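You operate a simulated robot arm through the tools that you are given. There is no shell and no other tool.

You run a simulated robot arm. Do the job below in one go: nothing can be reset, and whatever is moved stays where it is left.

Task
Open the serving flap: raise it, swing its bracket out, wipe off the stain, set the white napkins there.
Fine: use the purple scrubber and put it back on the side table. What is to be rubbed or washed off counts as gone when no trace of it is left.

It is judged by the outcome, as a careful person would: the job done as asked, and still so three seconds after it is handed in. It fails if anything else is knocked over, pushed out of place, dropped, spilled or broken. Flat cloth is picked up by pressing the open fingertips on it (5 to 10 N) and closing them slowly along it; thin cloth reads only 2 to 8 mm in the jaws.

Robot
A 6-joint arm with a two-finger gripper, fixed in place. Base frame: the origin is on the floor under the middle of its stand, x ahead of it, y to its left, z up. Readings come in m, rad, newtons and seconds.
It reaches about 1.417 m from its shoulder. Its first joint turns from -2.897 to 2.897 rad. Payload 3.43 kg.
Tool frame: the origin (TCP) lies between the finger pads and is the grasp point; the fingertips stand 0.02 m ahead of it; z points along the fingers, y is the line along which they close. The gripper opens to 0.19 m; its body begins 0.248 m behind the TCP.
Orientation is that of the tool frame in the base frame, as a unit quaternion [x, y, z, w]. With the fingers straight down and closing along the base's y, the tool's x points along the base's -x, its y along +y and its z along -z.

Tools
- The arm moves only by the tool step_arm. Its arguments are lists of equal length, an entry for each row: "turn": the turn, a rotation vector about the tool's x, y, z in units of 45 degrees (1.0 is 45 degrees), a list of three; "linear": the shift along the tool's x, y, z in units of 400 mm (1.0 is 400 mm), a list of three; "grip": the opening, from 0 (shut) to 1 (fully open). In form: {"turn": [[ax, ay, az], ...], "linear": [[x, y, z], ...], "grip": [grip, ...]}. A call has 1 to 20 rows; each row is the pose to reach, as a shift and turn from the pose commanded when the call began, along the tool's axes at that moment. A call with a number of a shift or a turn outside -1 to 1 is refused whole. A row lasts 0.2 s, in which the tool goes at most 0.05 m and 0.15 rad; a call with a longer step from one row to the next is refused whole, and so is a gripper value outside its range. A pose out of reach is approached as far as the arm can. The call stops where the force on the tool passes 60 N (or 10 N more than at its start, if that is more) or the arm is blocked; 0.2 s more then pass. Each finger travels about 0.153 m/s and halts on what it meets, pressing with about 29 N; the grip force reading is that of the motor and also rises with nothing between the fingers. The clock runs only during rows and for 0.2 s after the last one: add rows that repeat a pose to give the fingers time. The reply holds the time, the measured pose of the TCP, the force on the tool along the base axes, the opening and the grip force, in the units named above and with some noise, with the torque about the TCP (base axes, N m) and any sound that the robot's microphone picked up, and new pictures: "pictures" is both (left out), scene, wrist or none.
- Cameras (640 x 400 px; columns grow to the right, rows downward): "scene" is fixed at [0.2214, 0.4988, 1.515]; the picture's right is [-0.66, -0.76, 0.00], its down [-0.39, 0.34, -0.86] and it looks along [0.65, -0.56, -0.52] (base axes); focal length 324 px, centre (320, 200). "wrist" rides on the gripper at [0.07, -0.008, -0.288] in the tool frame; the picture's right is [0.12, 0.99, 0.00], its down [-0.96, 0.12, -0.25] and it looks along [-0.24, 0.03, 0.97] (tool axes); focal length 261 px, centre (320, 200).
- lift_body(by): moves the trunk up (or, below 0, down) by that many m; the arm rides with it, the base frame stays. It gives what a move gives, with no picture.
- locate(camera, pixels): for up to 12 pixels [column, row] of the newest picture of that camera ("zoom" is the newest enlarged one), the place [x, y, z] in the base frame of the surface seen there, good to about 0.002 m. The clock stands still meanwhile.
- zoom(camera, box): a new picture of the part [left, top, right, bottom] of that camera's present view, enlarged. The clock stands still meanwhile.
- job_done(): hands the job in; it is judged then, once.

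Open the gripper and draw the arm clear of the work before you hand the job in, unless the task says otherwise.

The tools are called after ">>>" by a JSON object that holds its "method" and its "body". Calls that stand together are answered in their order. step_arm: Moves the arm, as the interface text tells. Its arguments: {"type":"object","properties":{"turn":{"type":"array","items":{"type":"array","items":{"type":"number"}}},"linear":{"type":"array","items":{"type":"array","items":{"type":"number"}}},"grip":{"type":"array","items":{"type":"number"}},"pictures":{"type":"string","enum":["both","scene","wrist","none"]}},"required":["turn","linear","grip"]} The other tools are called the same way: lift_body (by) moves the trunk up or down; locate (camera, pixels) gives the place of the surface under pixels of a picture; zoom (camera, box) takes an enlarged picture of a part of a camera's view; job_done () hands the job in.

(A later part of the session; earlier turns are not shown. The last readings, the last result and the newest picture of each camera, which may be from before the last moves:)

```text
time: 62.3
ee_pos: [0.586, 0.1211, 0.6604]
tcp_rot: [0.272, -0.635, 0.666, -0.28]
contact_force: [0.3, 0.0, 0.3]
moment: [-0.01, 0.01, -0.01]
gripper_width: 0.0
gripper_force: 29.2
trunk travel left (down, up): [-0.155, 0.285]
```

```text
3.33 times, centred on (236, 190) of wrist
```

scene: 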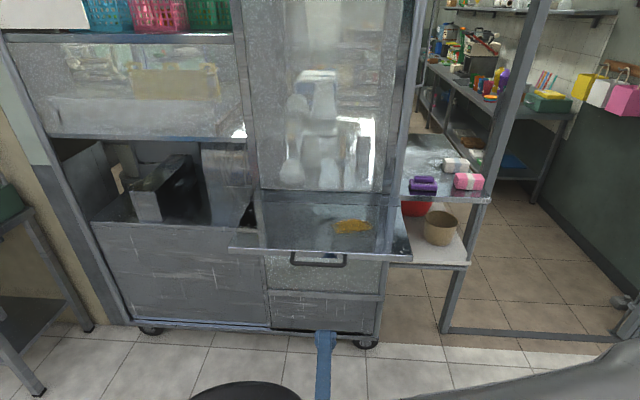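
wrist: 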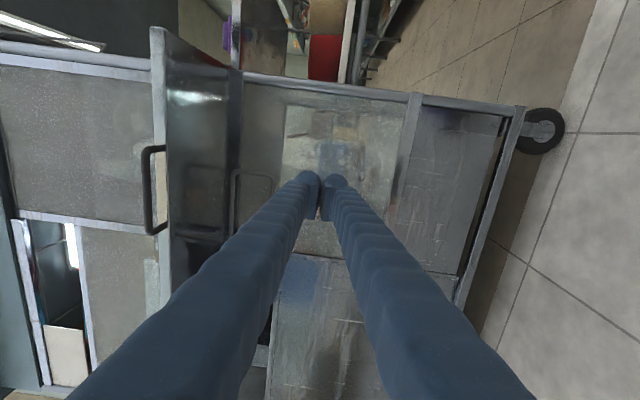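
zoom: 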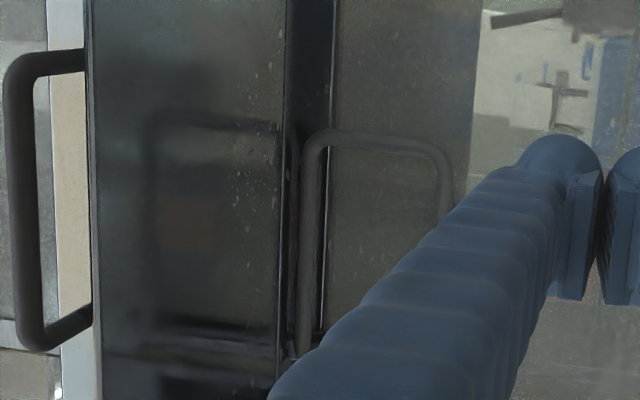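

The bracket loop is clear now in the zoom: upper tube at x≈312, free-end leg along y≈140, lower tube from (442, 165). I locate its points.

>>> {"method": "locate", "body": {"camera": "zoom", "pixels": [[312, 180], [311, 230], [309, 280], [305, 330], [330, 140], [370, 138], [400, 143], [432, 155], [444, 185], [330, 250], [300, 352], [250, 250]]}}

>>> {"method": "step_arm", "body": {"turn": [[0, 0, 0], [0, 0, 0], [0, 0, 0], [0, 0, 0], [0, 0, 0]], "linear": [[-0.09, 0.0, 0], [-0.18, 0, 0], [-0.27, 0, 0], [-0.36, 0, 0], [-0.36, 0, 0]], "grip": [0, 0, 0, 0, 0], "pictures": "wrist"}}

>>> {"method": "zoom", "body": {"camera": "wrist", "box": [140, 50, 332, 170]}}

```text
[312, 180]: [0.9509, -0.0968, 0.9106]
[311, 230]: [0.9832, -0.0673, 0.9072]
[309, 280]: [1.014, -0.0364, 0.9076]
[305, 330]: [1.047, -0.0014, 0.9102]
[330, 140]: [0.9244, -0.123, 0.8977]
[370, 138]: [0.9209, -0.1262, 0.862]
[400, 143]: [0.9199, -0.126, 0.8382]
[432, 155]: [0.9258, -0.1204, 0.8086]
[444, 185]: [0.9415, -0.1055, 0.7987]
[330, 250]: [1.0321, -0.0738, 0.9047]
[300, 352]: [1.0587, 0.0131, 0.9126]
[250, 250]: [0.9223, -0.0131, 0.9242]
```

```text
time: 63.5
ee_pos: [0.6871, 0.2235, 0.6612]
tcp_rot: [0.272, -0.635, 0.667, -0.28]
contact_force: [-0.1, 0.0, 0.6]
moment: [-0.01, 0.02, 0.04]
gripper_width: 0.0001
gripper_force: 28.5
trunk travel left (down, up): [-0.155, 0.285]
```

wrist: 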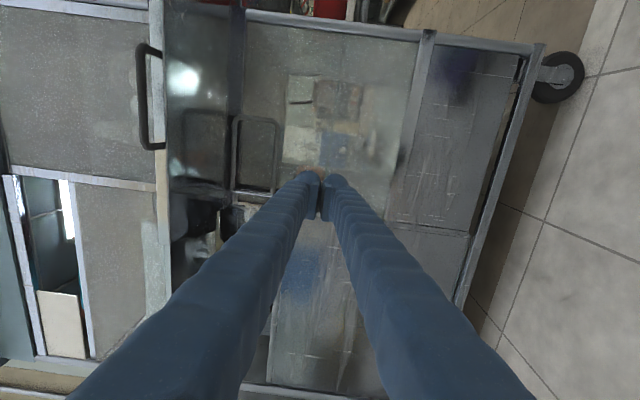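

```text
3.33 times, centred on (236, 110) of wrist
```

zoom: 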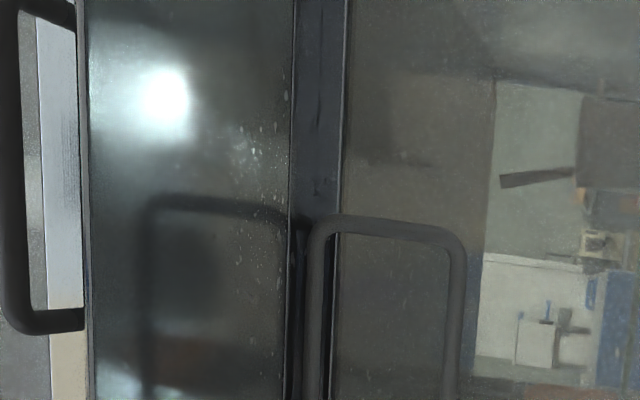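

The bracket loop runs t≈0.56–0.76 at n≈-0.74, z 0.80–0.91, free end on the right. I zoom on its left end to see the hinge.

>>> {"method": "zoom", "body": {"camera": "wrist", "box": [200, 100, 328, 220]}}

>>> {"method": "locate", "body": {"camera": "wrist", "pixels": [[236, 122], [255, 119], [270, 121], [275, 135], [274, 160], [272, 185], [250, 190], [240, 190], [255, 192], [233, 160], [232, 190], [262, 200]]}}

```text
3.33 times, centred on (264, 160) of wrist
```

zoom: 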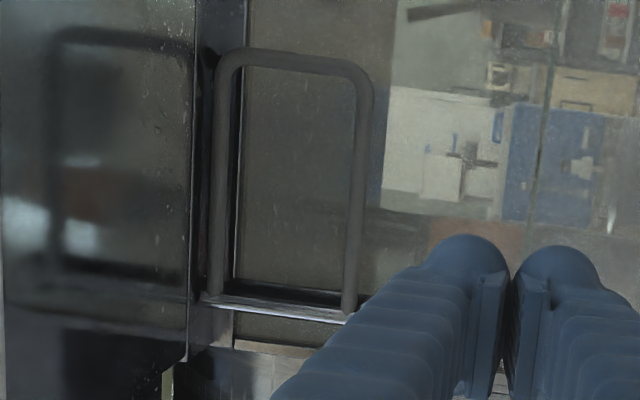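

```text
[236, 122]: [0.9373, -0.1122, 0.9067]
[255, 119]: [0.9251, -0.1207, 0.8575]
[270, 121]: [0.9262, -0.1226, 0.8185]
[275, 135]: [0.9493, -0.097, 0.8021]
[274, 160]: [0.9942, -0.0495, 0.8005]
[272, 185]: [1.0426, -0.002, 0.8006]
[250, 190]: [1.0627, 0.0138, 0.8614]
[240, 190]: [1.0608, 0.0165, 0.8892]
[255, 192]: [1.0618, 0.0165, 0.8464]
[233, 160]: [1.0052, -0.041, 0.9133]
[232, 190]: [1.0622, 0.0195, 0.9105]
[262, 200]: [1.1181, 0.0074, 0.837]
```

The hinge plate is at the left (1.062, 0.017), and the free-end leg is vertical at about (0.921, -0.126), z 0.81–0.90. I'll pinch that leg with horizontally closing fingers; rolling a further 90° the same free direction (camera on top), in two calls.

>>> {"method": "step_arm", "body": {"turn": [[0, 0, -0.14], [0, 0, -0.28], [0, 0, -0.42], [0, 0, -0.56], [0, 0, -0.7], [0, 0, -0.85], [0, 0, -1.0], [0, 0, -1.0]], "linear": [[0, 0, 0], [0, 0, 0], [0, 0, 0], [0, 0, 0], [0, 0, 0], [0, 0, 0], [0, 0, 0], [0, 0, 0]], "grip": [0, 0, 0, 0, 0, 0, 0, 0], "pictures": "none"}}

>>> {"method": "step_arm", "body": {"turn": [[0, 0, -0.14], [0, 0, -0.28], [0, 0, -0.42], [0, 0, -0.56], [0, 0, -0.7], [0, 0, -0.85], [0, 0, -1.0], [0, 0, -1.0]], "linear": [[0, 0, 0], [0, 0, 0], [0, 0, 0], [0, 0, 0], [0, 0, 0], [0, 0, 0], [0, 0, 0], [0, 0, 0]], "grip": [0, 0, 0, 0, 0, 0, 0, 0], "pictures": "both"}}

```text
time: 65.3
ee_pos: [0.6853, 0.2239, 0.6611]
tcp_rot: [0.495, -0.484, 0.722, -0.002]
contact_force: [0.8, -0.4, 0.2]
moment: [-0.03, 0.02, 0.05]
gripper_width: 0.0001
gripper_force: 28.9
trunk travel left (down, up): [-0.155, 0.285]
```

```text
time: 67.1
ee_pos: [0.6858, 0.2242, 0.6616]
tcp_rot: [0.642, -0.256, 0.669, 0.273]
contact_force: [-1.1, -0.6, 0.2]
moment: [-0.03, -0.01, 0.0]
gripper_width: 0.0
gripper_force: 29.1
trunk travel left (down, up): [-0.155, 0.285]
```

scene: 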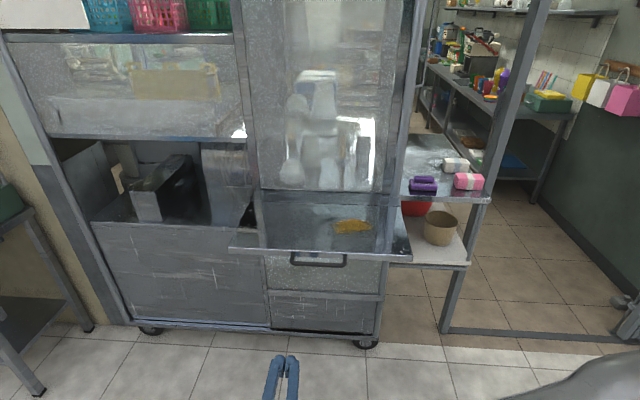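
wrist: 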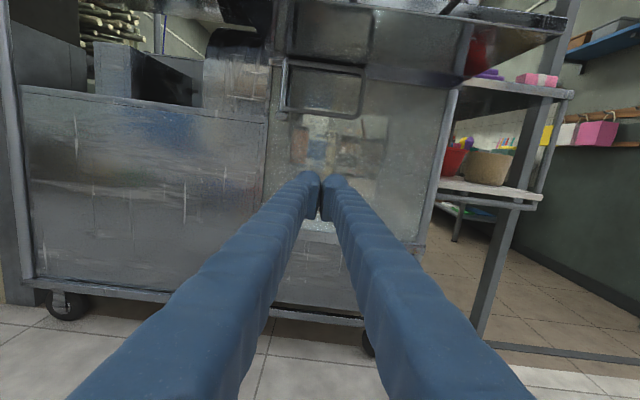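

The view is upright now and shows the bracket loop at (285–365, 60–117), hinge on the left, free leg at x≈362. I zoom and measure the leg.

>>> {"method": "zoom", "body": {"camera": "wrist", "box": [260, 30, 420, 130]}}

>>> {"method": "locate", "body": {"camera": "wrist", "pixels": [[362, 80], [362, 90], [362, 100], [361, 108], [340, 67], [340, 116], [310, 63], [310, 110], [284, 70], [284, 95], [330, 90], [375, 90]]}}

```text
4.00 times, centred on (340, 80) of wrist
```

zoom: 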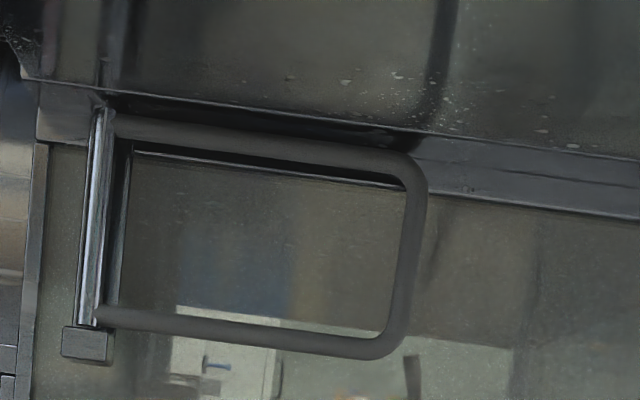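

```text
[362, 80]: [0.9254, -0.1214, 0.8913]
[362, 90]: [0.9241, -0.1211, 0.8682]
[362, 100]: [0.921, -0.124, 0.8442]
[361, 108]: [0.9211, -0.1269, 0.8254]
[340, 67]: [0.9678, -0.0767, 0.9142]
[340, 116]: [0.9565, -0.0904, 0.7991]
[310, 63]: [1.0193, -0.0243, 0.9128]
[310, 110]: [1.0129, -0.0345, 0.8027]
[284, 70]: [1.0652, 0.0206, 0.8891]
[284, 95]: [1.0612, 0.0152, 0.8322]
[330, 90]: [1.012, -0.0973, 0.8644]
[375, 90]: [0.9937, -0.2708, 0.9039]
```

Leg centre is at about n=-0.7515, t=0.566, tube ~22 mm, with ~23 mm behind it to the panel. I move to a pre-grasp point under the flap with an 18° upward tilt (to keep the camera clear of the flap), fingers opened to ~76 mm.

>>> {"method": "step_arm", "body": {"turn": [[0, 0.05, 0], [0, 0.1, 0], [0, 0.15, 0], [0, 0.2, 0], [0, 0.25, 0], [0, 0.3, 0], [0, 0.342, 0], [0, 0.342, 0]], "linear": [[0.033, 0.027, 0.045], [0.066, 0.054, 0.09], [0.099, 0.082, 0.135], [0.132, 0.109, 0.18], [0.165, 0.136, 0.225], [0.198, 0.164, 0.27], [0.231, 0.191, 0.3155], [0.231, 0.191, 0.3155]], "grip": [0.1, 0.2, 0.3, 0.4, 0.4, 0.4, 0.4, 0.4], "pictures": "both"}}

>>> {"method": "locate", "body": {"camera": "wrist", "pixels": [[325, 120], [325, 135], [325, 150], [330, 120], [330, 135], [320, 120], [320, 135], [335, 130], [315, 130]]}}

```text
time: 68.9
ee_pos: [0.7215, 0.085, 0.7605]
tcp_rot: [0.546, -0.218, 0.749, 0.305]
contact_force: [0.1, -0.1, -0.2]
moment: [0.02, 0.01, 0.01]
gripper_width: 0.076
gripper_force: 0.1
trunk travel left (down, up): [-0.155, 0.285]
```

scene: 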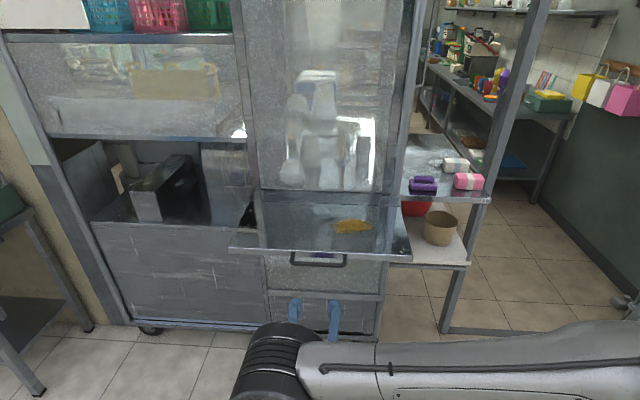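
wrist: 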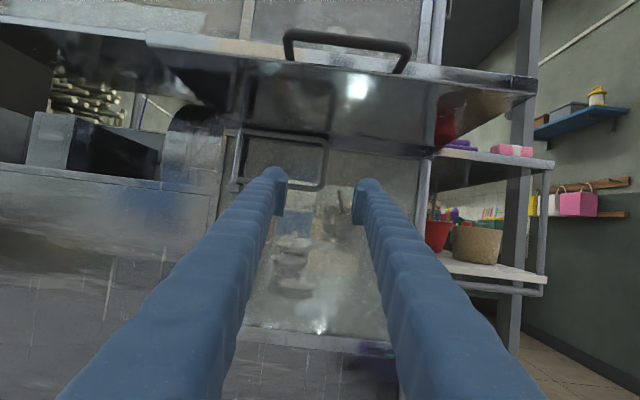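

```text
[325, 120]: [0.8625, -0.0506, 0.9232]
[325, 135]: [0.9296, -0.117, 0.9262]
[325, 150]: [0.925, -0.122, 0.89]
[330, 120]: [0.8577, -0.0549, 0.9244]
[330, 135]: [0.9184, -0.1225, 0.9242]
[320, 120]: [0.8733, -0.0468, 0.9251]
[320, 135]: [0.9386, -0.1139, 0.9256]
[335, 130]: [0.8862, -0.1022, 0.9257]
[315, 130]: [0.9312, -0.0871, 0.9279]
```

The leg is straight ahead along the tool axis (~0.31 m). I advance 0.22 m with a small sideways correction, then re-check.

>>> {"method": "step_arm", "body": {"turn": [[0, 0, 0], [0, 0, 0], [0, 0, 0], [0, 0, 0], [0, 0, 0], [0, 0, 0], [0, 0, 0]], "linear": [[0, 0.003, 0.09], [0, 0.006, 0.18], [0, 0.009, 0.27], [0, 0.012, 0.36], [0, 0.016, 0.45], [0, 0.019, 0.55], [0, 0.019, 0.55]], "grip": [0.4, 0.4, 0.4, 0.4, 0.4, 0.4, 0.4], "pictures": "wrist"}}

>>> {"method": "zoom", "body": {"camera": "wrist", "box": [200, 80, 440, 240]}}

```text
time: 70.5
ee_pos: [0.8676, -0.0662, 0.8276]
tcp_rot: [0.546, -0.217, 0.749, 0.305]
contact_force: [0.0, 0.1, 0.1]
moment: [-0.02, -0.01, 0.01]
gripper_width: 0.0759
gripper_force: 0.0
trunk travel left (down, up): [-0.155, 0.285]
```

wrist: 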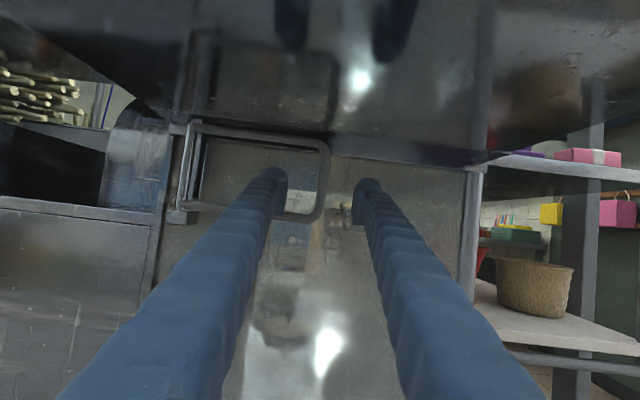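

```text
2.50 times, centred on (320, 160) of wrist
```

zoom: 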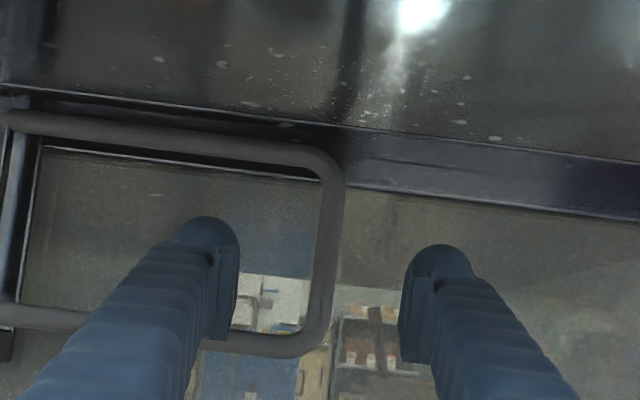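

The leg is centred between the fingers. I advance the last 87 mm slowly, then close on it.

>>> {"method": "step_arm", "body": {"turn": [[0, 0, 0], [0, 0, 0], [0, 0, 0], [0, 0, 0], [0, 0, 0], [0, 0, 0]], "linear": [[0, 0, 0.05], [0, 0, 0.1], [0, 0, 0.15], [0, 0, 0.19], [0, 0, 0.219], [0, 0, 0.219]], "grip": [0.4, 0.4, 0.4, 0.4, 0.4, 0.4], "pictures": "wrist"}}

>>> {"method": "step_arm", "body": {"turn": [[0, 0, 0], [0, 0, 0], [0, 0, 0], [0, 0, 0], [0, 0, 0]], "linear": [[0, 0, 0], [0, 0, 0], [0, 0, 0], [0, 0, 0], [0, 0, 0]], "grip": [0.25, 0.15, 0.08, 0.0, 0.0], "pictures": "wrist"}}

```text
time: 71.9
ee_pos: [0.9273, -0.1238, 0.8526]
tcp_rot: [0.547, -0.218, 0.749, 0.305]
contact_force: [-0.1, 0.2, 1.0]
moment: [-0.02, 0.03, 0.03]
gripper_width: 0.076
gripper_force: 0.1
trunk travel left (down, up): [-0.155, 0.285]
```

wrist: 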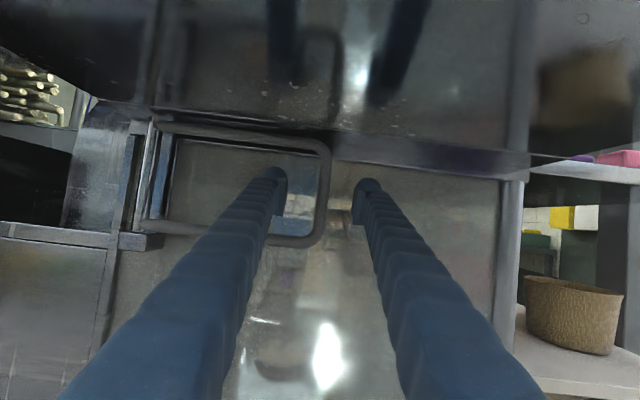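

```text
time: 73.1
ee_pos: [0.9247, -0.1251, 0.853]
tcp_rot: [0.546, -0.219, 0.748, 0.306]
contact_force: [-17.6, -15.0, -0.8]
moment: [0.08, -0.39, -0.08]
gripper_width: 0.0123
gripper_force: 45.2
trunk travel left (down, up): [-0.155, 0.285]
```

wrist: 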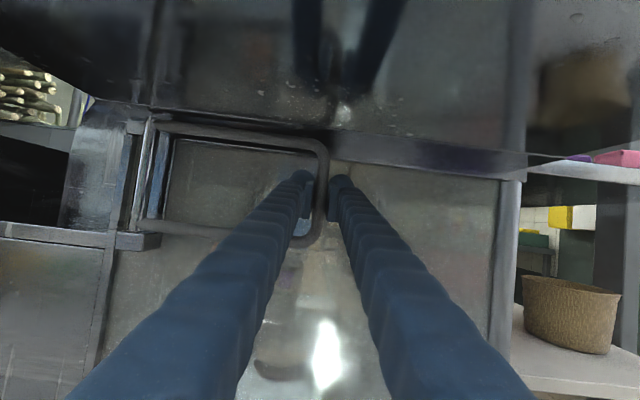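

The leg is gripped (45 N). I swing it out along its arc about the left hinge (radius ≈0.195), first to ~40°.

>>> {"method": "step_arm", "body": {"turn": [[0, 0, 0], [0, 0, 0], [0, 0, 0], [0, 0, 0], [0, 0, 0], [0, 0, 0], [0, 0, 0], [0, 0, 0]], "linear": [[0.013, 0.0037, -0.0405], [0.026, -0.003, -0.0806], [0.0389, -0.0122, -0.1198], [0.0514, -0.0258, -0.1582], [0.0635, -0.0425, -0.1952], [0.0751, -0.0625, -0.2308], [0.086, -0.086, -0.2645], [0.0965, -0.1122, -0.2962]], "grip": [0, 0, 0, 0, 0, 0, 0, 0], "pictures": "both"}}

```text
time: 74.9
ee_pos: [0.8705, -0.0038, 0.8535]
tcp_rot: [0.547, -0.217, 0.75, 0.302]
contact_force: [39.0, 4.7, 0.9]
moment: [-0.07, 0.26, 0.14]
gripper_width: 0.0104
gripper_force: 43.9
trunk travel left (down, up): [-0.155, 0.285]
```

scene: 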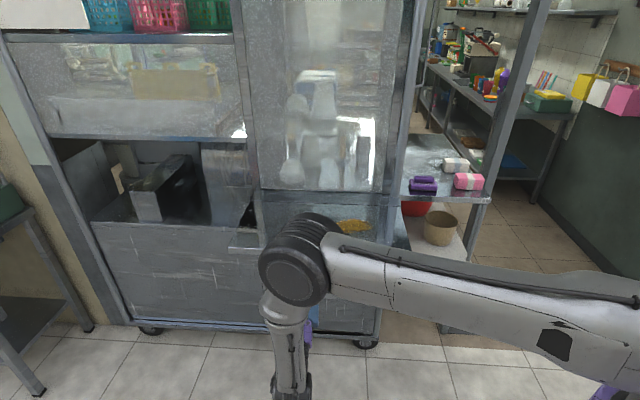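
wrist: 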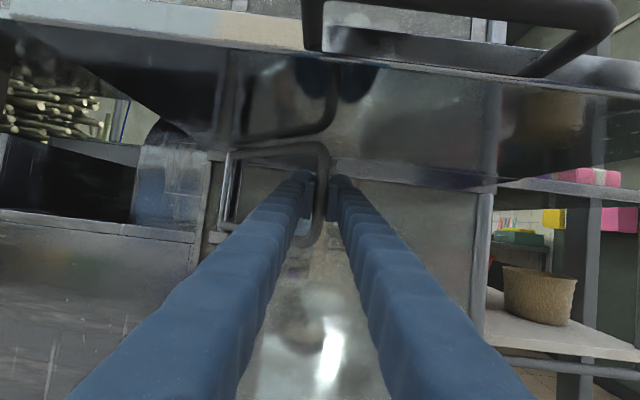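

It swings; the pull toward the hinge says the radius is nearer 0.183 (now ~42°). I continue along the corrected arc to 75°.

>>> {"method": "step_arm", "body": {"turn": [[0, 0, 0], [0, 0, 0], [0, 0, 0], [0, 0, 0], [0, 0, 0], [0, 0, 0], [0, 0, 0]], "linear": [[0.005, -0.022, -0.015], [0.012, -0.0495, -0.036], [0.0194, -0.0813, -0.0587], [0.026, -0.1153, -0.0786], [0.0317, -0.151, -0.0957], [0.0364, -0.188, -0.1096], [0.0401, -0.2261, -0.1204]], "grip": [0, 0, 0, 0, 0, 0, 0], "pictures": "both"}}

```text
time: 76.5
ee_pos: [0.8924, 0.0966, 0.8535]
tcp_rot: [0.547, -0.216, 0.75, 0.304]
contact_force: [-24.8, 13.0, -14.3]
moment: [0.04, -1.27, 0.07]
gripper_width: 0.0093
gripper_force: 42.5
trunk travel left (down, up): [-0.155, 0.285]
```

scene: 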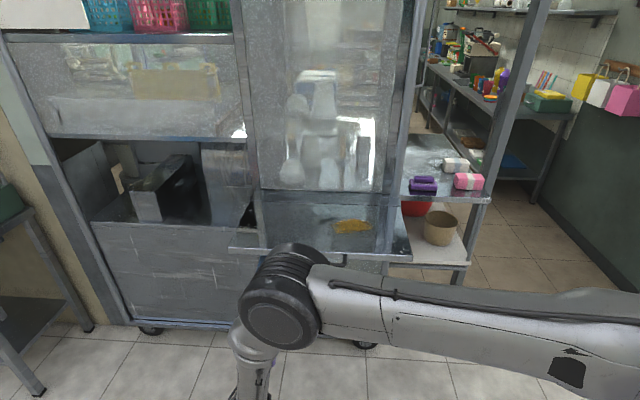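
wrist: 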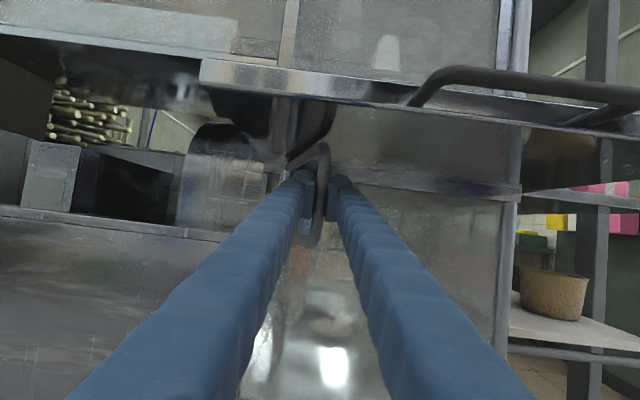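

Now at ~72° with R≈0.196 about (t 0.757, n -0.75). I continue to 90°, lowering a few mm because of a -14 N reading in z.

>>> {"method": "step_arm", "body": {"turn": [[0, 0, 0], [0, 0, 0], [0, 0, 0], [0, 0, 0], [0, 0, 0], [0, 0, 0]], "linear": [[-0.003, -0.022, -0.015], [-0.003, -0.0443, -0.0235], [-0.002, -0.07, -0.028], [0, -0.095, -0.0303], [0, -0.12, -0.0318], [0.0008, -0.1463, -0.0322]], "grip": [0, 0, 0, 0, 0, 0], "pictures": "both"}}

```text
time: 77.9
ee_pos: [0.9261, 0.1446, 0.852]
tcp_rot: [0.546, -0.218, 0.75, 0.304]
contact_force: [6.0, -5.8, 27.0]
moment: [0.17, -0.38, -0.01]
gripper_width: 0.0093
gripper_force: 43.3
trunk travel left (down, up): [-0.155, 0.285]
```

scene: 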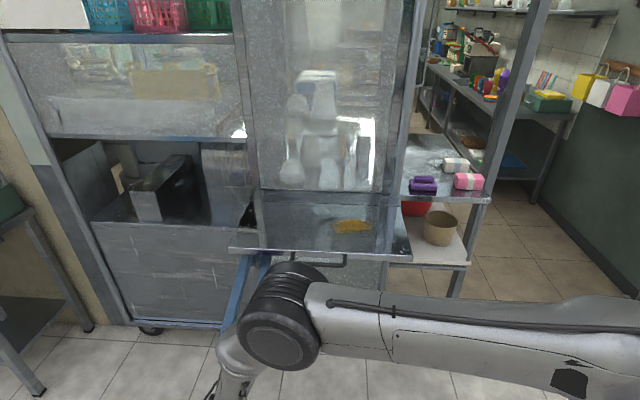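
wrist: 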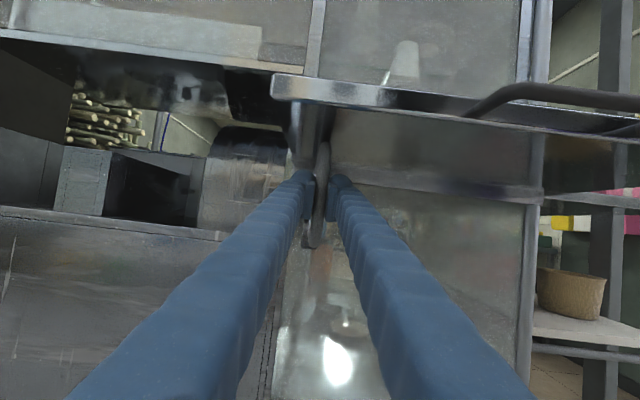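

The bracket is now perpendicular (TCP at t≈0.755, n≈-0.555). I nudge slightly further to feel for its stop, also relieving the vertical load.

>>> {"method": "step_arm", "body": {"turn": [[0, 0, 0], [0, 0, 0], [0, 0, 0]], "linear": [[0.009, -0.01, 0.002], [0.009, -0.022, 0.002], [0.009, -0.035, 0.002]], "grip": [0, 0, 0], "pictures": "wrist"}}

>>> {"method": "zoom", "body": {"camera": "wrist", "box": [220, 80, 420, 260]}}

```text
time: 78.7
ee_pos: [0.9312, 0.1519, 0.8522]
tcp_rot: [0.547, -0.219, 0.747, 0.308]
contact_force: [-51.9, -14.5, -7.4]
moment: [0.37, -1.39, 0.13]
gripper_width: 0.0091
gripper_force: 42.6
trunk travel left (down, up): [-0.155, 0.285]
```

wrist: 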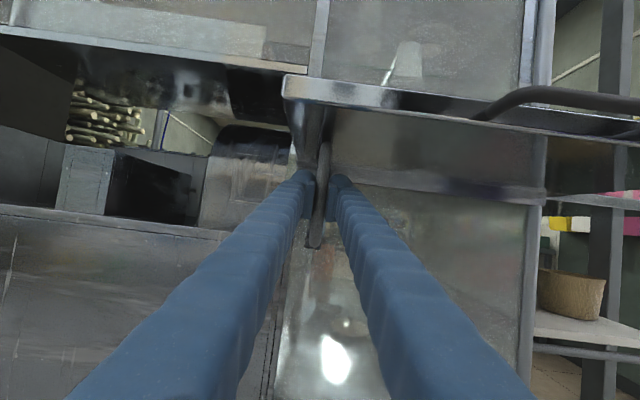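

```text
2.22 times, centred on (320, 170) of wrist
```

zoom: 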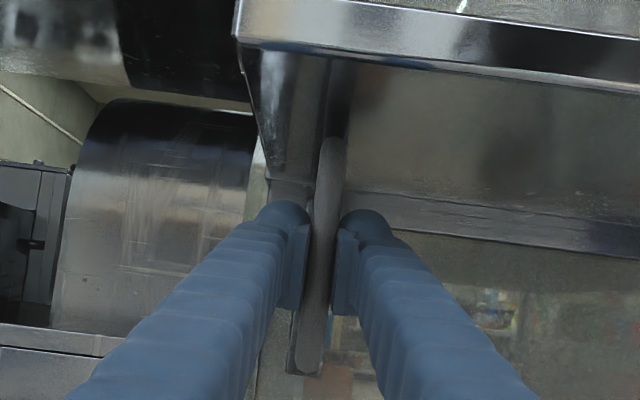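

The bracket is against its stop (~-47 N along t). I ease back, open the fingers, and retreat along the tool axis.

>>> {"method": "step_arm", "body": {"turn": [[0, 0, 0], [0, 0, 0], [0, 0, 0], [0, 0, 0], [0, 0, 0]], "linear": [[0, 0.012, 0], [0, 0.012, 0], [0, 0.012, 0], [0, 0.012, 0], [0, 0.012, 0]], "grip": [0.0, 0.15, 0.3, 0.35, 0.35], "pictures": "wrist"}}

>>> {"method": "step_arm", "body": {"turn": [[0, 0, 0], [0, 0, 0], [0, 0, 0], [0, 0, 0], [0, 0, 0], [0, 0, 0], [0, 0, 0], [0, 0, 0]], "linear": [[0, 0, -0.06], [0, 0, -0.14], [0, 0, -0.24], [0, 0, -0.34], [0, 0, -0.44], [0, 0, -0.54], [0, 0, -0.62], [0, 0, -0.62]], "grip": [0.35, 0.35, 0.35, 0.35, 0.35, 0.35, 0.35, 0.35], "pictures": "both"}}

```text
time: 79.9
ee_pos: [0.9321, 0.1517, 0.8528]
tcp_rot: [0.546, -0.218, 0.749, 0.305]
contact_force: [-0.4, -0.7, 1.1]
moment: [-0.01, 0.01, -0.02]
gripper_width: 0.0664
gripper_force: 0.0
trunk travel left (down, up): [-0.155, 0.285]
```

wrist: 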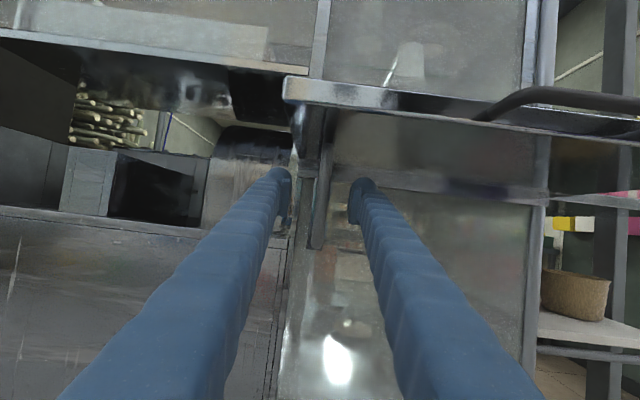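

```text
time: 81.7
ee_pos: [0.7628, 0.3154, 0.7759]
tcp_rot: [0.546, -0.218, 0.749, 0.305]
contact_force: [-0.7, -0.1, 0.4]
moment: [0.01, 0.0, -0.01]
gripper_width: 0.0664
gripper_force: 0.0
trunk travel left (down, up): [-0.155, 0.285]
```

scene: 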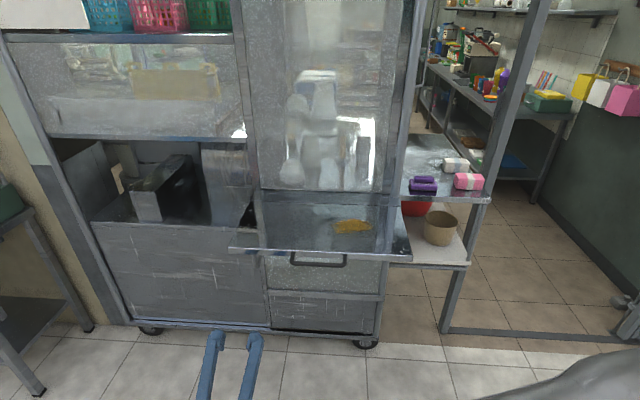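
wrist: 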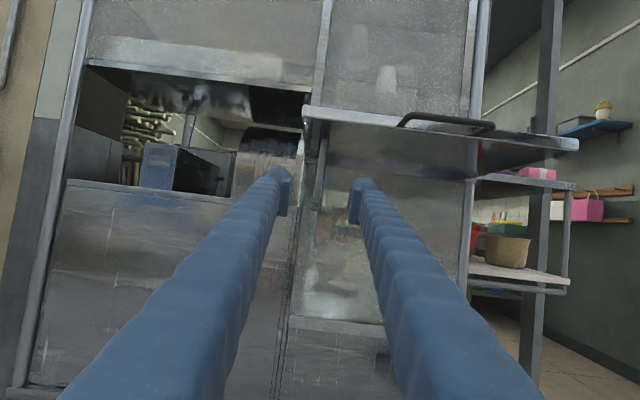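

The bracket stays out under the left end of the flap (seen at (320, 165)), and the flap is still level. I verify with a zoom, then raise the trunk and turn the tool downward for picking up the scrubber.

>>> {"method": "zoom", "body": {"camera": "wrist", "box": [240, 90, 400, 250]}}

>>> {"method": "lift_body", "body": {"by": 0.24}}

>>> {"method": "step_arm", "body": {"turn": [[0, -0.14, 0], [0, -0.28, 0], [0, -0.42, 0], [0, -0.56, 0], [0, -0.7, 0], [0, -0.85, 0], [0, -1.0, 0], [0, -1.0, 0]], "linear": [[0, 0, -0.03], [0, 0, -0.06], [0, 0, -0.09], [0, 0, -0.12], [0, 0, -0.15], [0, 0, -0.18], [0, 0, -0.2], [0, 0, -0.2]], "grip": [0.35, 0.35, 0.35, 0.35, 0.35, 0.35, 0.35, 0.35], "pictures": "both"}}

```text
2.50 times, centred on (320, 170) of wrist
```

zoom: 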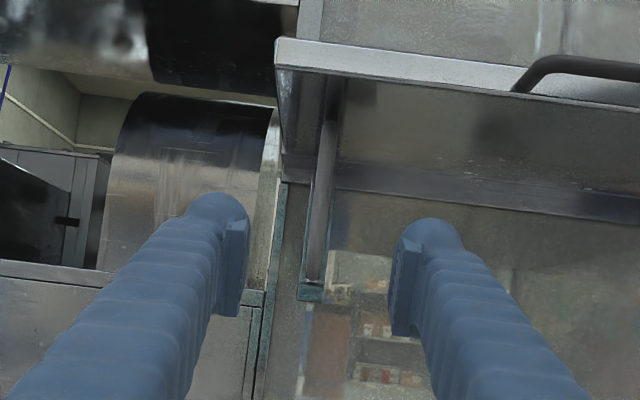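

```text
time: 84.2
ee_pos: [0.7618, 0.315, 1.0152]
tcp_rot: [0.547, -0.218, 0.749, 0.305]
contact_force: [0.6, -0.1, -0.6]
moment: [-0.01, 0.01, 0.0]
gripper_width: 0.0666
gripper_force: 0.1
trunk travel left (down, up): [-0.395, 0.045]
```

```text
time: 86.0
ee_pos: [0.7072, 0.3683, 0.9905]
tcp_rot: [0.792, -0.318, 0.483, 0.198]
contact_force: [-0.5, 0.0, -1.4]
moment: [0.03, 0.0, 0.05]
gripper_width: 0.0665
gripper_force: 0.1
trunk travel left (down, up): [-0.395, 0.045]
```

scene: 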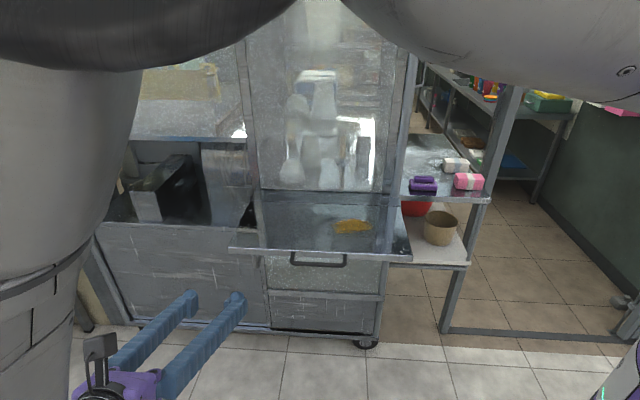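
wrist: 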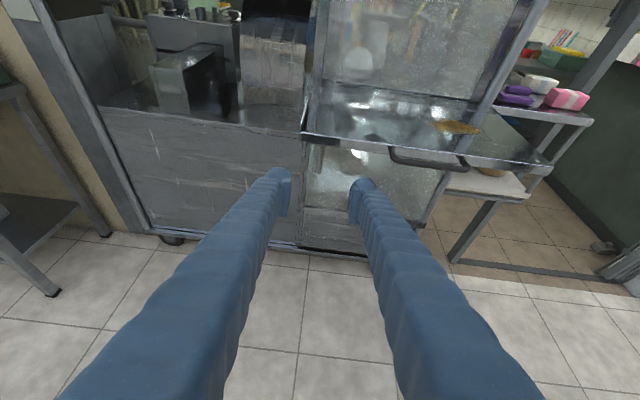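

Arm is clear of the flap. I continue pitching the tool down while moving back to the right and up, away from the furniture.

>>> {"method": "step_arm", "body": {"turn": [[0, -0.08, 0], [0, -0.17, 0], [0, -0.25, 0], [0, -0.33, 0], [0, -0.42, 0], [0, -0.5, 0], [0, -0.58, 0], [0, -0.67, 0], [0, -0.75, 0], [0, -0.83, 0], [0, -0.92, 0], [0, -1.0, 0], [0, -1.0, 0]], "linear": [[0.057, 0.082, -0.006], [0.115, 0.164, -0.012], [0.172, 0.246, -0.018], [0.229, 0.328, -0.024], [0.286, 0.41, -0.03], [0.344, 0.49, -0.036], [0.4, 0.573, -0.042], [0.458, 0.655, -0.049], [0.515, 0.737, -0.055], [0.572, 0.819, -0.061], [0.63, 0.901, -0.067], [0.687, 0.983, -0.073], [0.687, 0.983, -0.073]], "grip": [0.35, 0.35, 0.35, 0.35, 0.35, 0.35, 0.35, 0.35, 0.35, 0.35, 0.35, 0.35, 0.35], "pictures": "both"}}

```text
time: 88.8
ee_pos: [0.5068, 0.0205, 1.2516]
tcp_rot: [0.916, -0.37, 0.143, 0.062]
contact_force: [0.2, -0.4, 0.2]
moment: [-0.01, 0.06, -0.03]
gripper_width: 0.0664
gripper_force: 0.0
trunk travel left (down, up): [-0.395, 0.045]
```

scene: 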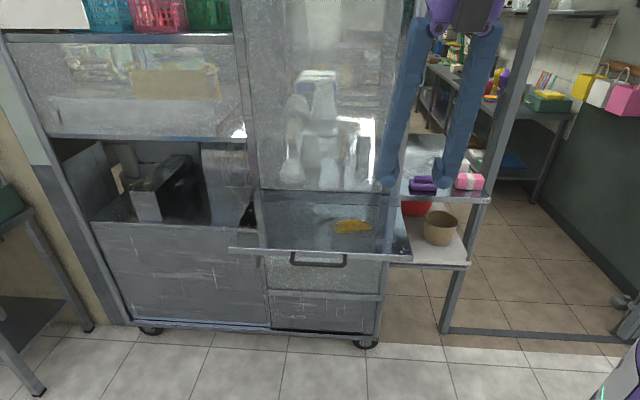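
wrist: 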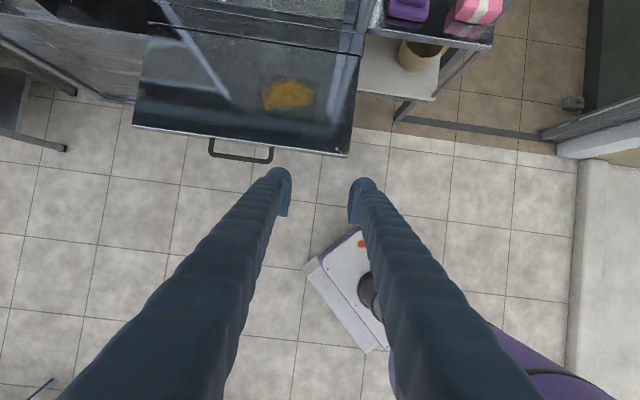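

Tool is 18° from vertical. Before going over the side table I check where the right-hand post stands, then finish the pitch to straight down.

>>> {"method": "locate", "body": {"camera": "scene", "pixels": [[535, 30], [515, 95], [500, 150], [490, 185], [525, 60], [400, 100], [395, 150], [423, 187], [423, 179], [468, 181], [456, 165], [414, 60]]}}

>>> {"method": "step_arm", "body": {"turn": [[0, -0.1, 0], [0, -0.2, 0], [0, -0.3, 0], [0, -0.4, 0], [0, -0.4, 0]], "linear": [[0, 0, 0], [0, 0, 0], [0, 0, 0], [0, 0, 0], [0, 0, 0]], "grip": [0.35, 0.35, 0.35, 0.35, 0.35], "pictures": "none"}}

```text
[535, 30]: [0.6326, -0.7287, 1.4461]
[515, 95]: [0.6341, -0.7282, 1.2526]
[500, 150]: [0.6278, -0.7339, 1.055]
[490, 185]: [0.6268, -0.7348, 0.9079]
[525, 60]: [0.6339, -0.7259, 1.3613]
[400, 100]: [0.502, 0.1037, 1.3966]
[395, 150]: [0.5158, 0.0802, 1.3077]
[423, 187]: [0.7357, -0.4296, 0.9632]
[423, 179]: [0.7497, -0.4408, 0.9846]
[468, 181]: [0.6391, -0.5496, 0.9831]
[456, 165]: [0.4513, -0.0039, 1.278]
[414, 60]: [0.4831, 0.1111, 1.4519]
```

```text
time: 90.0
ee_pos: [0.5074, 0.0176, 1.2518]
tcp_rot: [0.927, -0.375, -0.003, 0.002]
contact_force: [-0.6, -0.4, -0.6]
moment: [-0.01, -0.06, -0.01]
gripper_width: 0.0665
gripper_force: 0.1
trunk travel left (down, up): [-0.395, 0.045]
```

The right post stands at (0.63, -0.73). I now roll +90° in two calls while moving toward a point over the front-right of the side table, keeping clear of the glass cabinet.

>>> {"method": "step_arm", "body": {"turn": [[0, 0, 0.14], [0, 0, 0.28], [0, 0, 0.42], [0, 0, 0.56], [0, 0, 0.7], [0, 0, 0.85], [0, 0, 1.0], [0, 0, 1.0]], "linear": [[0.05, 0.035, 0], [0.1, 0.07, 0], [0.16, 0.11, 0], [0.22, 0.15, 0], [0.28, 0.19, 0], [0.34, 0.23, 0], [0.4, 0.26, 0], [0.42, 0.28, 0]], "grip": [0.35, 0.35, 0.35, 0.35, 0.35, 0.35, 0.35, 0.35], "pictures": "none"}}

>>> {"method": "step_arm", "body": {"turn": [[0, 0, 0.14], [0, 0, 0.28], [0, 0, 0.42], [0, 0, 0.56], [0, 0, 0.7], [0, 0, 0.85], [0, 0, 1.0], [0, 0, 1.0]], "linear": [[0.06, 0, 0], [0.13, 0, 0], [0.2, 0, 0], [0.27, 0, 0], [0.34, 0, 0], [0.41, 0, 0], [0.48, 0, 0], [0.5, 0, 0]], "grip": [0.35, 0.35, 0.35, 0.35, 0.35, 0.35, 0.35, 0.35], "pictures": "both"}}

```text
time: 91.8
ee_pos: [0.5492, -0.1806, 1.253]
tcp_rot: [0.713, -0.701, 0.0, 0.003]
contact_force: [-0.9, 0.8, -0.3]
moment: [0.02, -0.02, 0.03]
gripper_width: 0.0666
gripper_force: 0.1
trunk travel left (down, up): [-0.395, 0.045]
```

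```text
time: 93.6
ee_pos: [0.5534, -0.3803, 1.2534]
tcp_rot: [-0.391, 0.92, -0.001, -0.003]
contact_force: [-0.4, 0.4, 0.0]
moment: [0.06, 0.01, 0.03]
gripper_width: 0.0665
gripper_force: 0.0
trunk travel left (down, up): [-0.395, 0.045]
```

scene: 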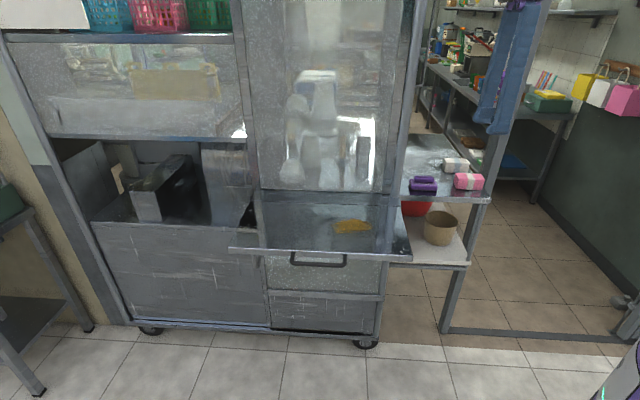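
wrist: 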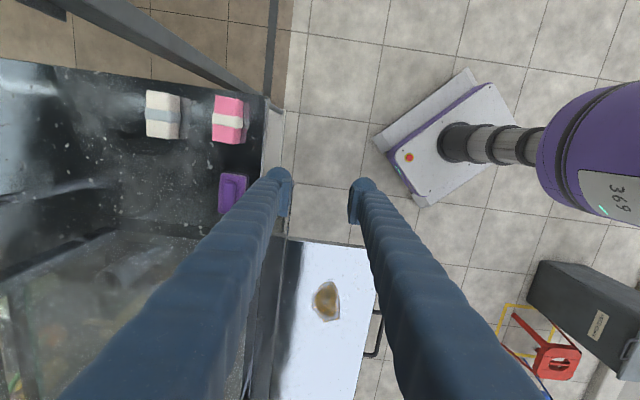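

View is now aligned with the table: scrubber at (233, 193), pink pack (229, 119), white pack (162, 114). I zoom to measure scrubber and packs.

>>> {"method": "zoom", "body": {"camera": "wrist", "box": [130, 70, 290, 230]}}

>>> {"method": "locate", "body": {"camera": "wrist", "pixels": [[233, 193], [233, 180], [233, 205], [221, 193], [245, 190], [226, 176], [246, 176], [220, 212], [162, 114], [229, 119], [250, 180], [262, 200]]}}

```text
2.50 times, centred on (210, 150) of wrist
```

zoom: 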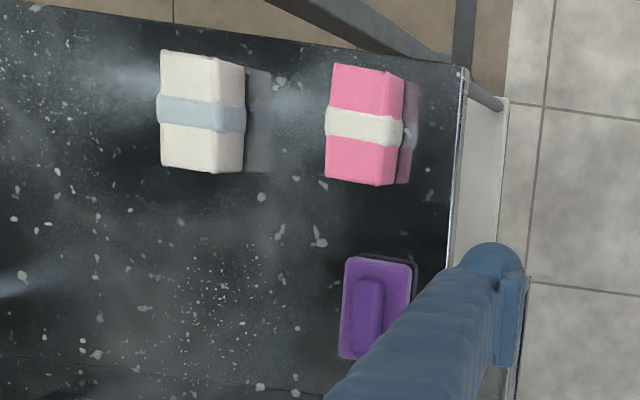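

```text
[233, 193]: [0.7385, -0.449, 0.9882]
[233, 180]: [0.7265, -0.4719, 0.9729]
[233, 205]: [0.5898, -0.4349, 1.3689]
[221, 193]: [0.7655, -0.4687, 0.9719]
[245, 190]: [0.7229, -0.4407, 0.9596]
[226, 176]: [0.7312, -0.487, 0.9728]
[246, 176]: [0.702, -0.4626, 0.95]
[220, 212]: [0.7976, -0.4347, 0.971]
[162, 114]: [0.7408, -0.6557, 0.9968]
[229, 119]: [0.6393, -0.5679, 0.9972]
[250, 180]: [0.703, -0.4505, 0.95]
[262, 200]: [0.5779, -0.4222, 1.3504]
```

Part of the scrubber is hidden by a finger. I move over it at height 1.15 m and open the fingers to get a full view.

>>> {"method": "step_arm", "body": {"turn": [[0, 0, 0], [0, 0, 0], [0, 0, 0], [0, 0, 0], [0, 0, 0], [0, 0, 0], [0, 0, 0]], "linear": [[-0.035, -0.075, 0], [-0.07, -0.15, 0.03], [-0.105, -0.225, 0.08], [-0.14, -0.3, 0.13], [-0.175, -0.38, 0.19], [-0.2076, -0.449, 0.25], [-0.2076, -0.449, 0.25]], "grip": [0.4, 0.45, 0.5, 0.55, 0.6, 0.6, 0.6], "pictures": "both"}}

>>> {"method": "zoom", "body": {"camera": "wrist", "box": [220, 80, 420, 240]}}

```text
time: 95.2
ee_pos: [0.74, -0.4444, 1.1515]
tcp_rot: [-0.391, 0.92, -0.001, -0.003]
contact_force: [-0.2, -0.2, 0.5]
moment: [0.0, -0.04, -0.02]
gripper_width: 0.1137
gripper_force: 0.1
trunk travel left (down, up): [-0.395, 0.045]
```

scene: 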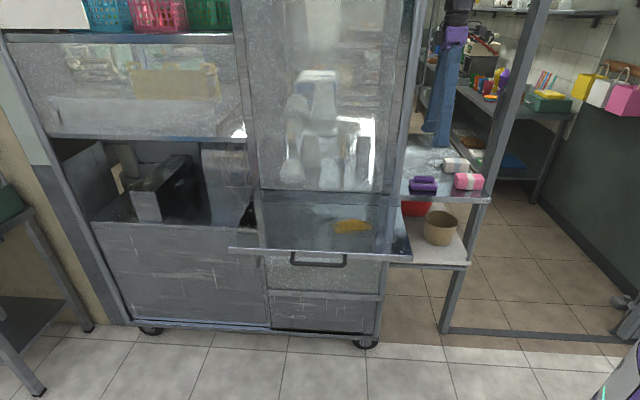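
wrist: 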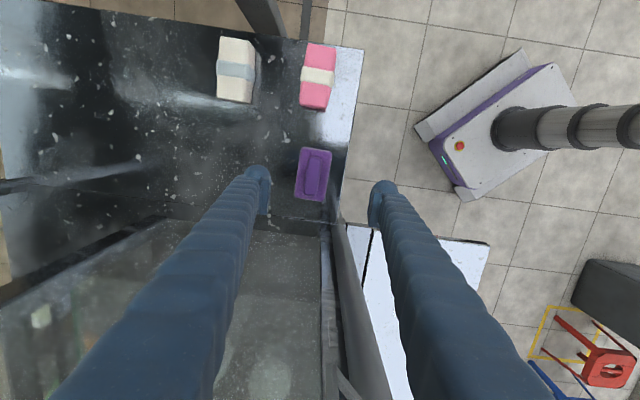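

```text
2.50 times, centred on (320, 160) of wrist
```

zoom: 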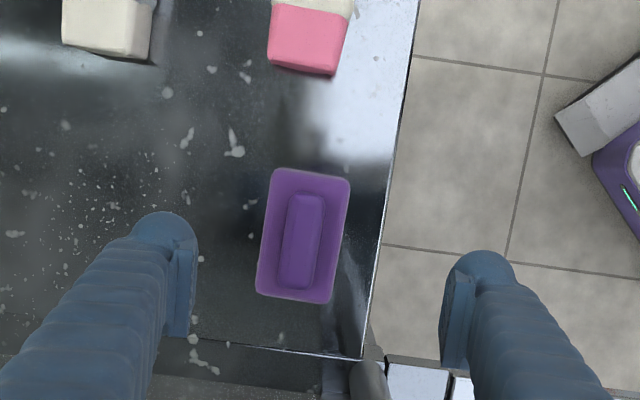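

The ridge is centred at zoom (303, 242) and the scrubber is turned ~8° from my tool axis. I locate its exact points.

>>> {"method": "locate", "body": {"camera": "zoom", "pixels": [[303, 242], [306, 203], [299, 282], [288, 242], [318, 242], [274, 172], [347, 180], [258, 292], [330, 300], [290, 180], [310, 295], [270, 240]]}}

```text
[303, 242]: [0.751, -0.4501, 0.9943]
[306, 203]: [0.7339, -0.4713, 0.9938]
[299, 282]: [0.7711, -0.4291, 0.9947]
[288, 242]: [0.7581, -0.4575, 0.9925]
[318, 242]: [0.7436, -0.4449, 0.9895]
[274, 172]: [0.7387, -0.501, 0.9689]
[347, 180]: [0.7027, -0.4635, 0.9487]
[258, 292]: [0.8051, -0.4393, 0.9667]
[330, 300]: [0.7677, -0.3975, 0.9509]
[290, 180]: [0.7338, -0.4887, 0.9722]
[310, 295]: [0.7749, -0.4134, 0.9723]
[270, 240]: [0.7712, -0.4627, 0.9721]
```

Ridge centre (0.7515, -0.450), top z 0.994, base top z 0.972; its axis matches my tool axis within ~2°. I descend to TCP z 0.995 with the fingers ~80 mm open.

>>> {"method": "step_arm", "body": {"turn": [[0, 0, 0], [0, 0, 0], [0, 0, 0], [0, 0, 0], [0, 0, 0], [0, 0, 0], [0, 0, 0]], "linear": [[-0.0095, -0.031, 0.06], [-0.0095, -0.031, 0.14], [-0.0095, -0.031, 0.22], [-0.0095, -0.031, 0.3], [-0.0095, -0.031, 0.35], [-0.0095, -0.031, 0.39], [-0.0095, -0.031, 0.39]], "grip": [0.5, 0.42, 0.42, 0.42, 0.42, 0.42, 0.42], "pictures": "both"}}

>>> {"method": "zoom", "body": {"camera": "wrist", "box": [220, 110, 420, 270]}}

```text
time: 96.8
ee_pos: [0.7526, -0.4539, 0.9974]
tcp_rot: [-0.391, 0.92, -0.001, -0.004]
contact_force: [0.1, 0.2, -0.6]
moment: [0.03, 0.01, 0.0]
gripper_width: 0.0802
gripper_force: 0.0
trunk travel left (down, up): [-0.395, 0.045]
```

scene: 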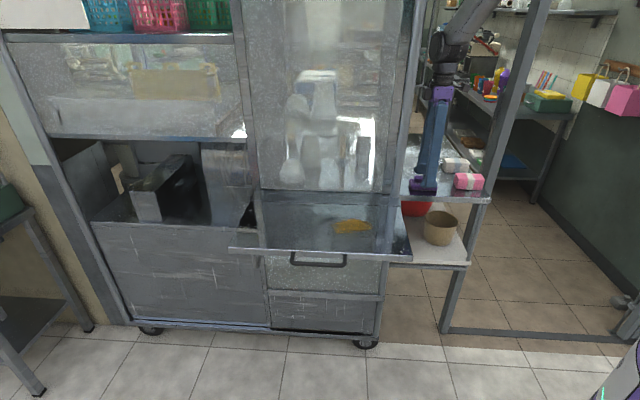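
wrist: 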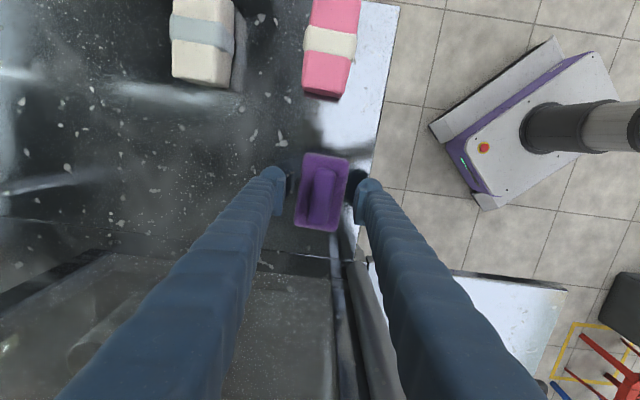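

```text
2.50 times, centred on (320, 190) of wrist
```

zoom: 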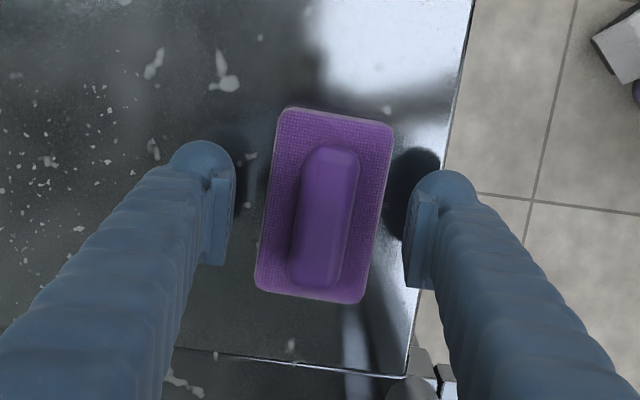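

The ridge is centred between the pads. I lower 2 mm and close on it.

>>> {"method": "step_arm", "body": {"turn": [[0, 0, 0], [0, 0, 0], [0, 0, 0], [0, 0, 0], [0, 0, 0], [0, 0, 0]], "linear": [[0, 0, 0.005], [0, 0, 0.005], [0, 0, 0.005], [0, 0, 0.005], [0, 0, 0.005], [0, 0, 0.005]], "grip": [0.35, 0.25, 0.18, 0.1, 0.0, 0.0], "pictures": "wrist"}}

>>> {"method": "zoom", "body": {"camera": "wrist", "box": [220, 110, 420, 270]}}

```text
time: 98.2
ee_pos: [0.7516, -0.4527, 0.9937]
tcp_rot: [-0.391, 0.921, -0.001, -0.003]
contact_force: [0.8, 0.0, 1.3]
moment: [0.01, -0.01, 0.06]
gripper_width: 0.0248
gripper_force: 29.1
trunk travel left (down, up): [-0.395, 0.045]
```

wrist: 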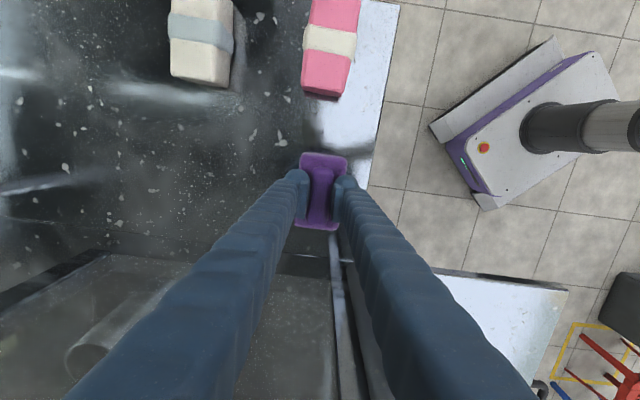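

```text
2.50 times, centred on (320, 190) of wrist
```

zoom: 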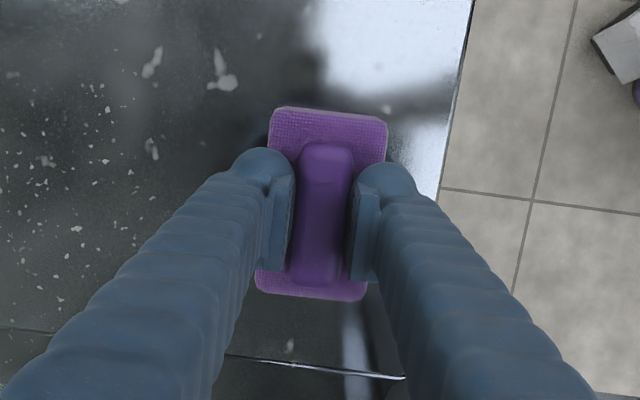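

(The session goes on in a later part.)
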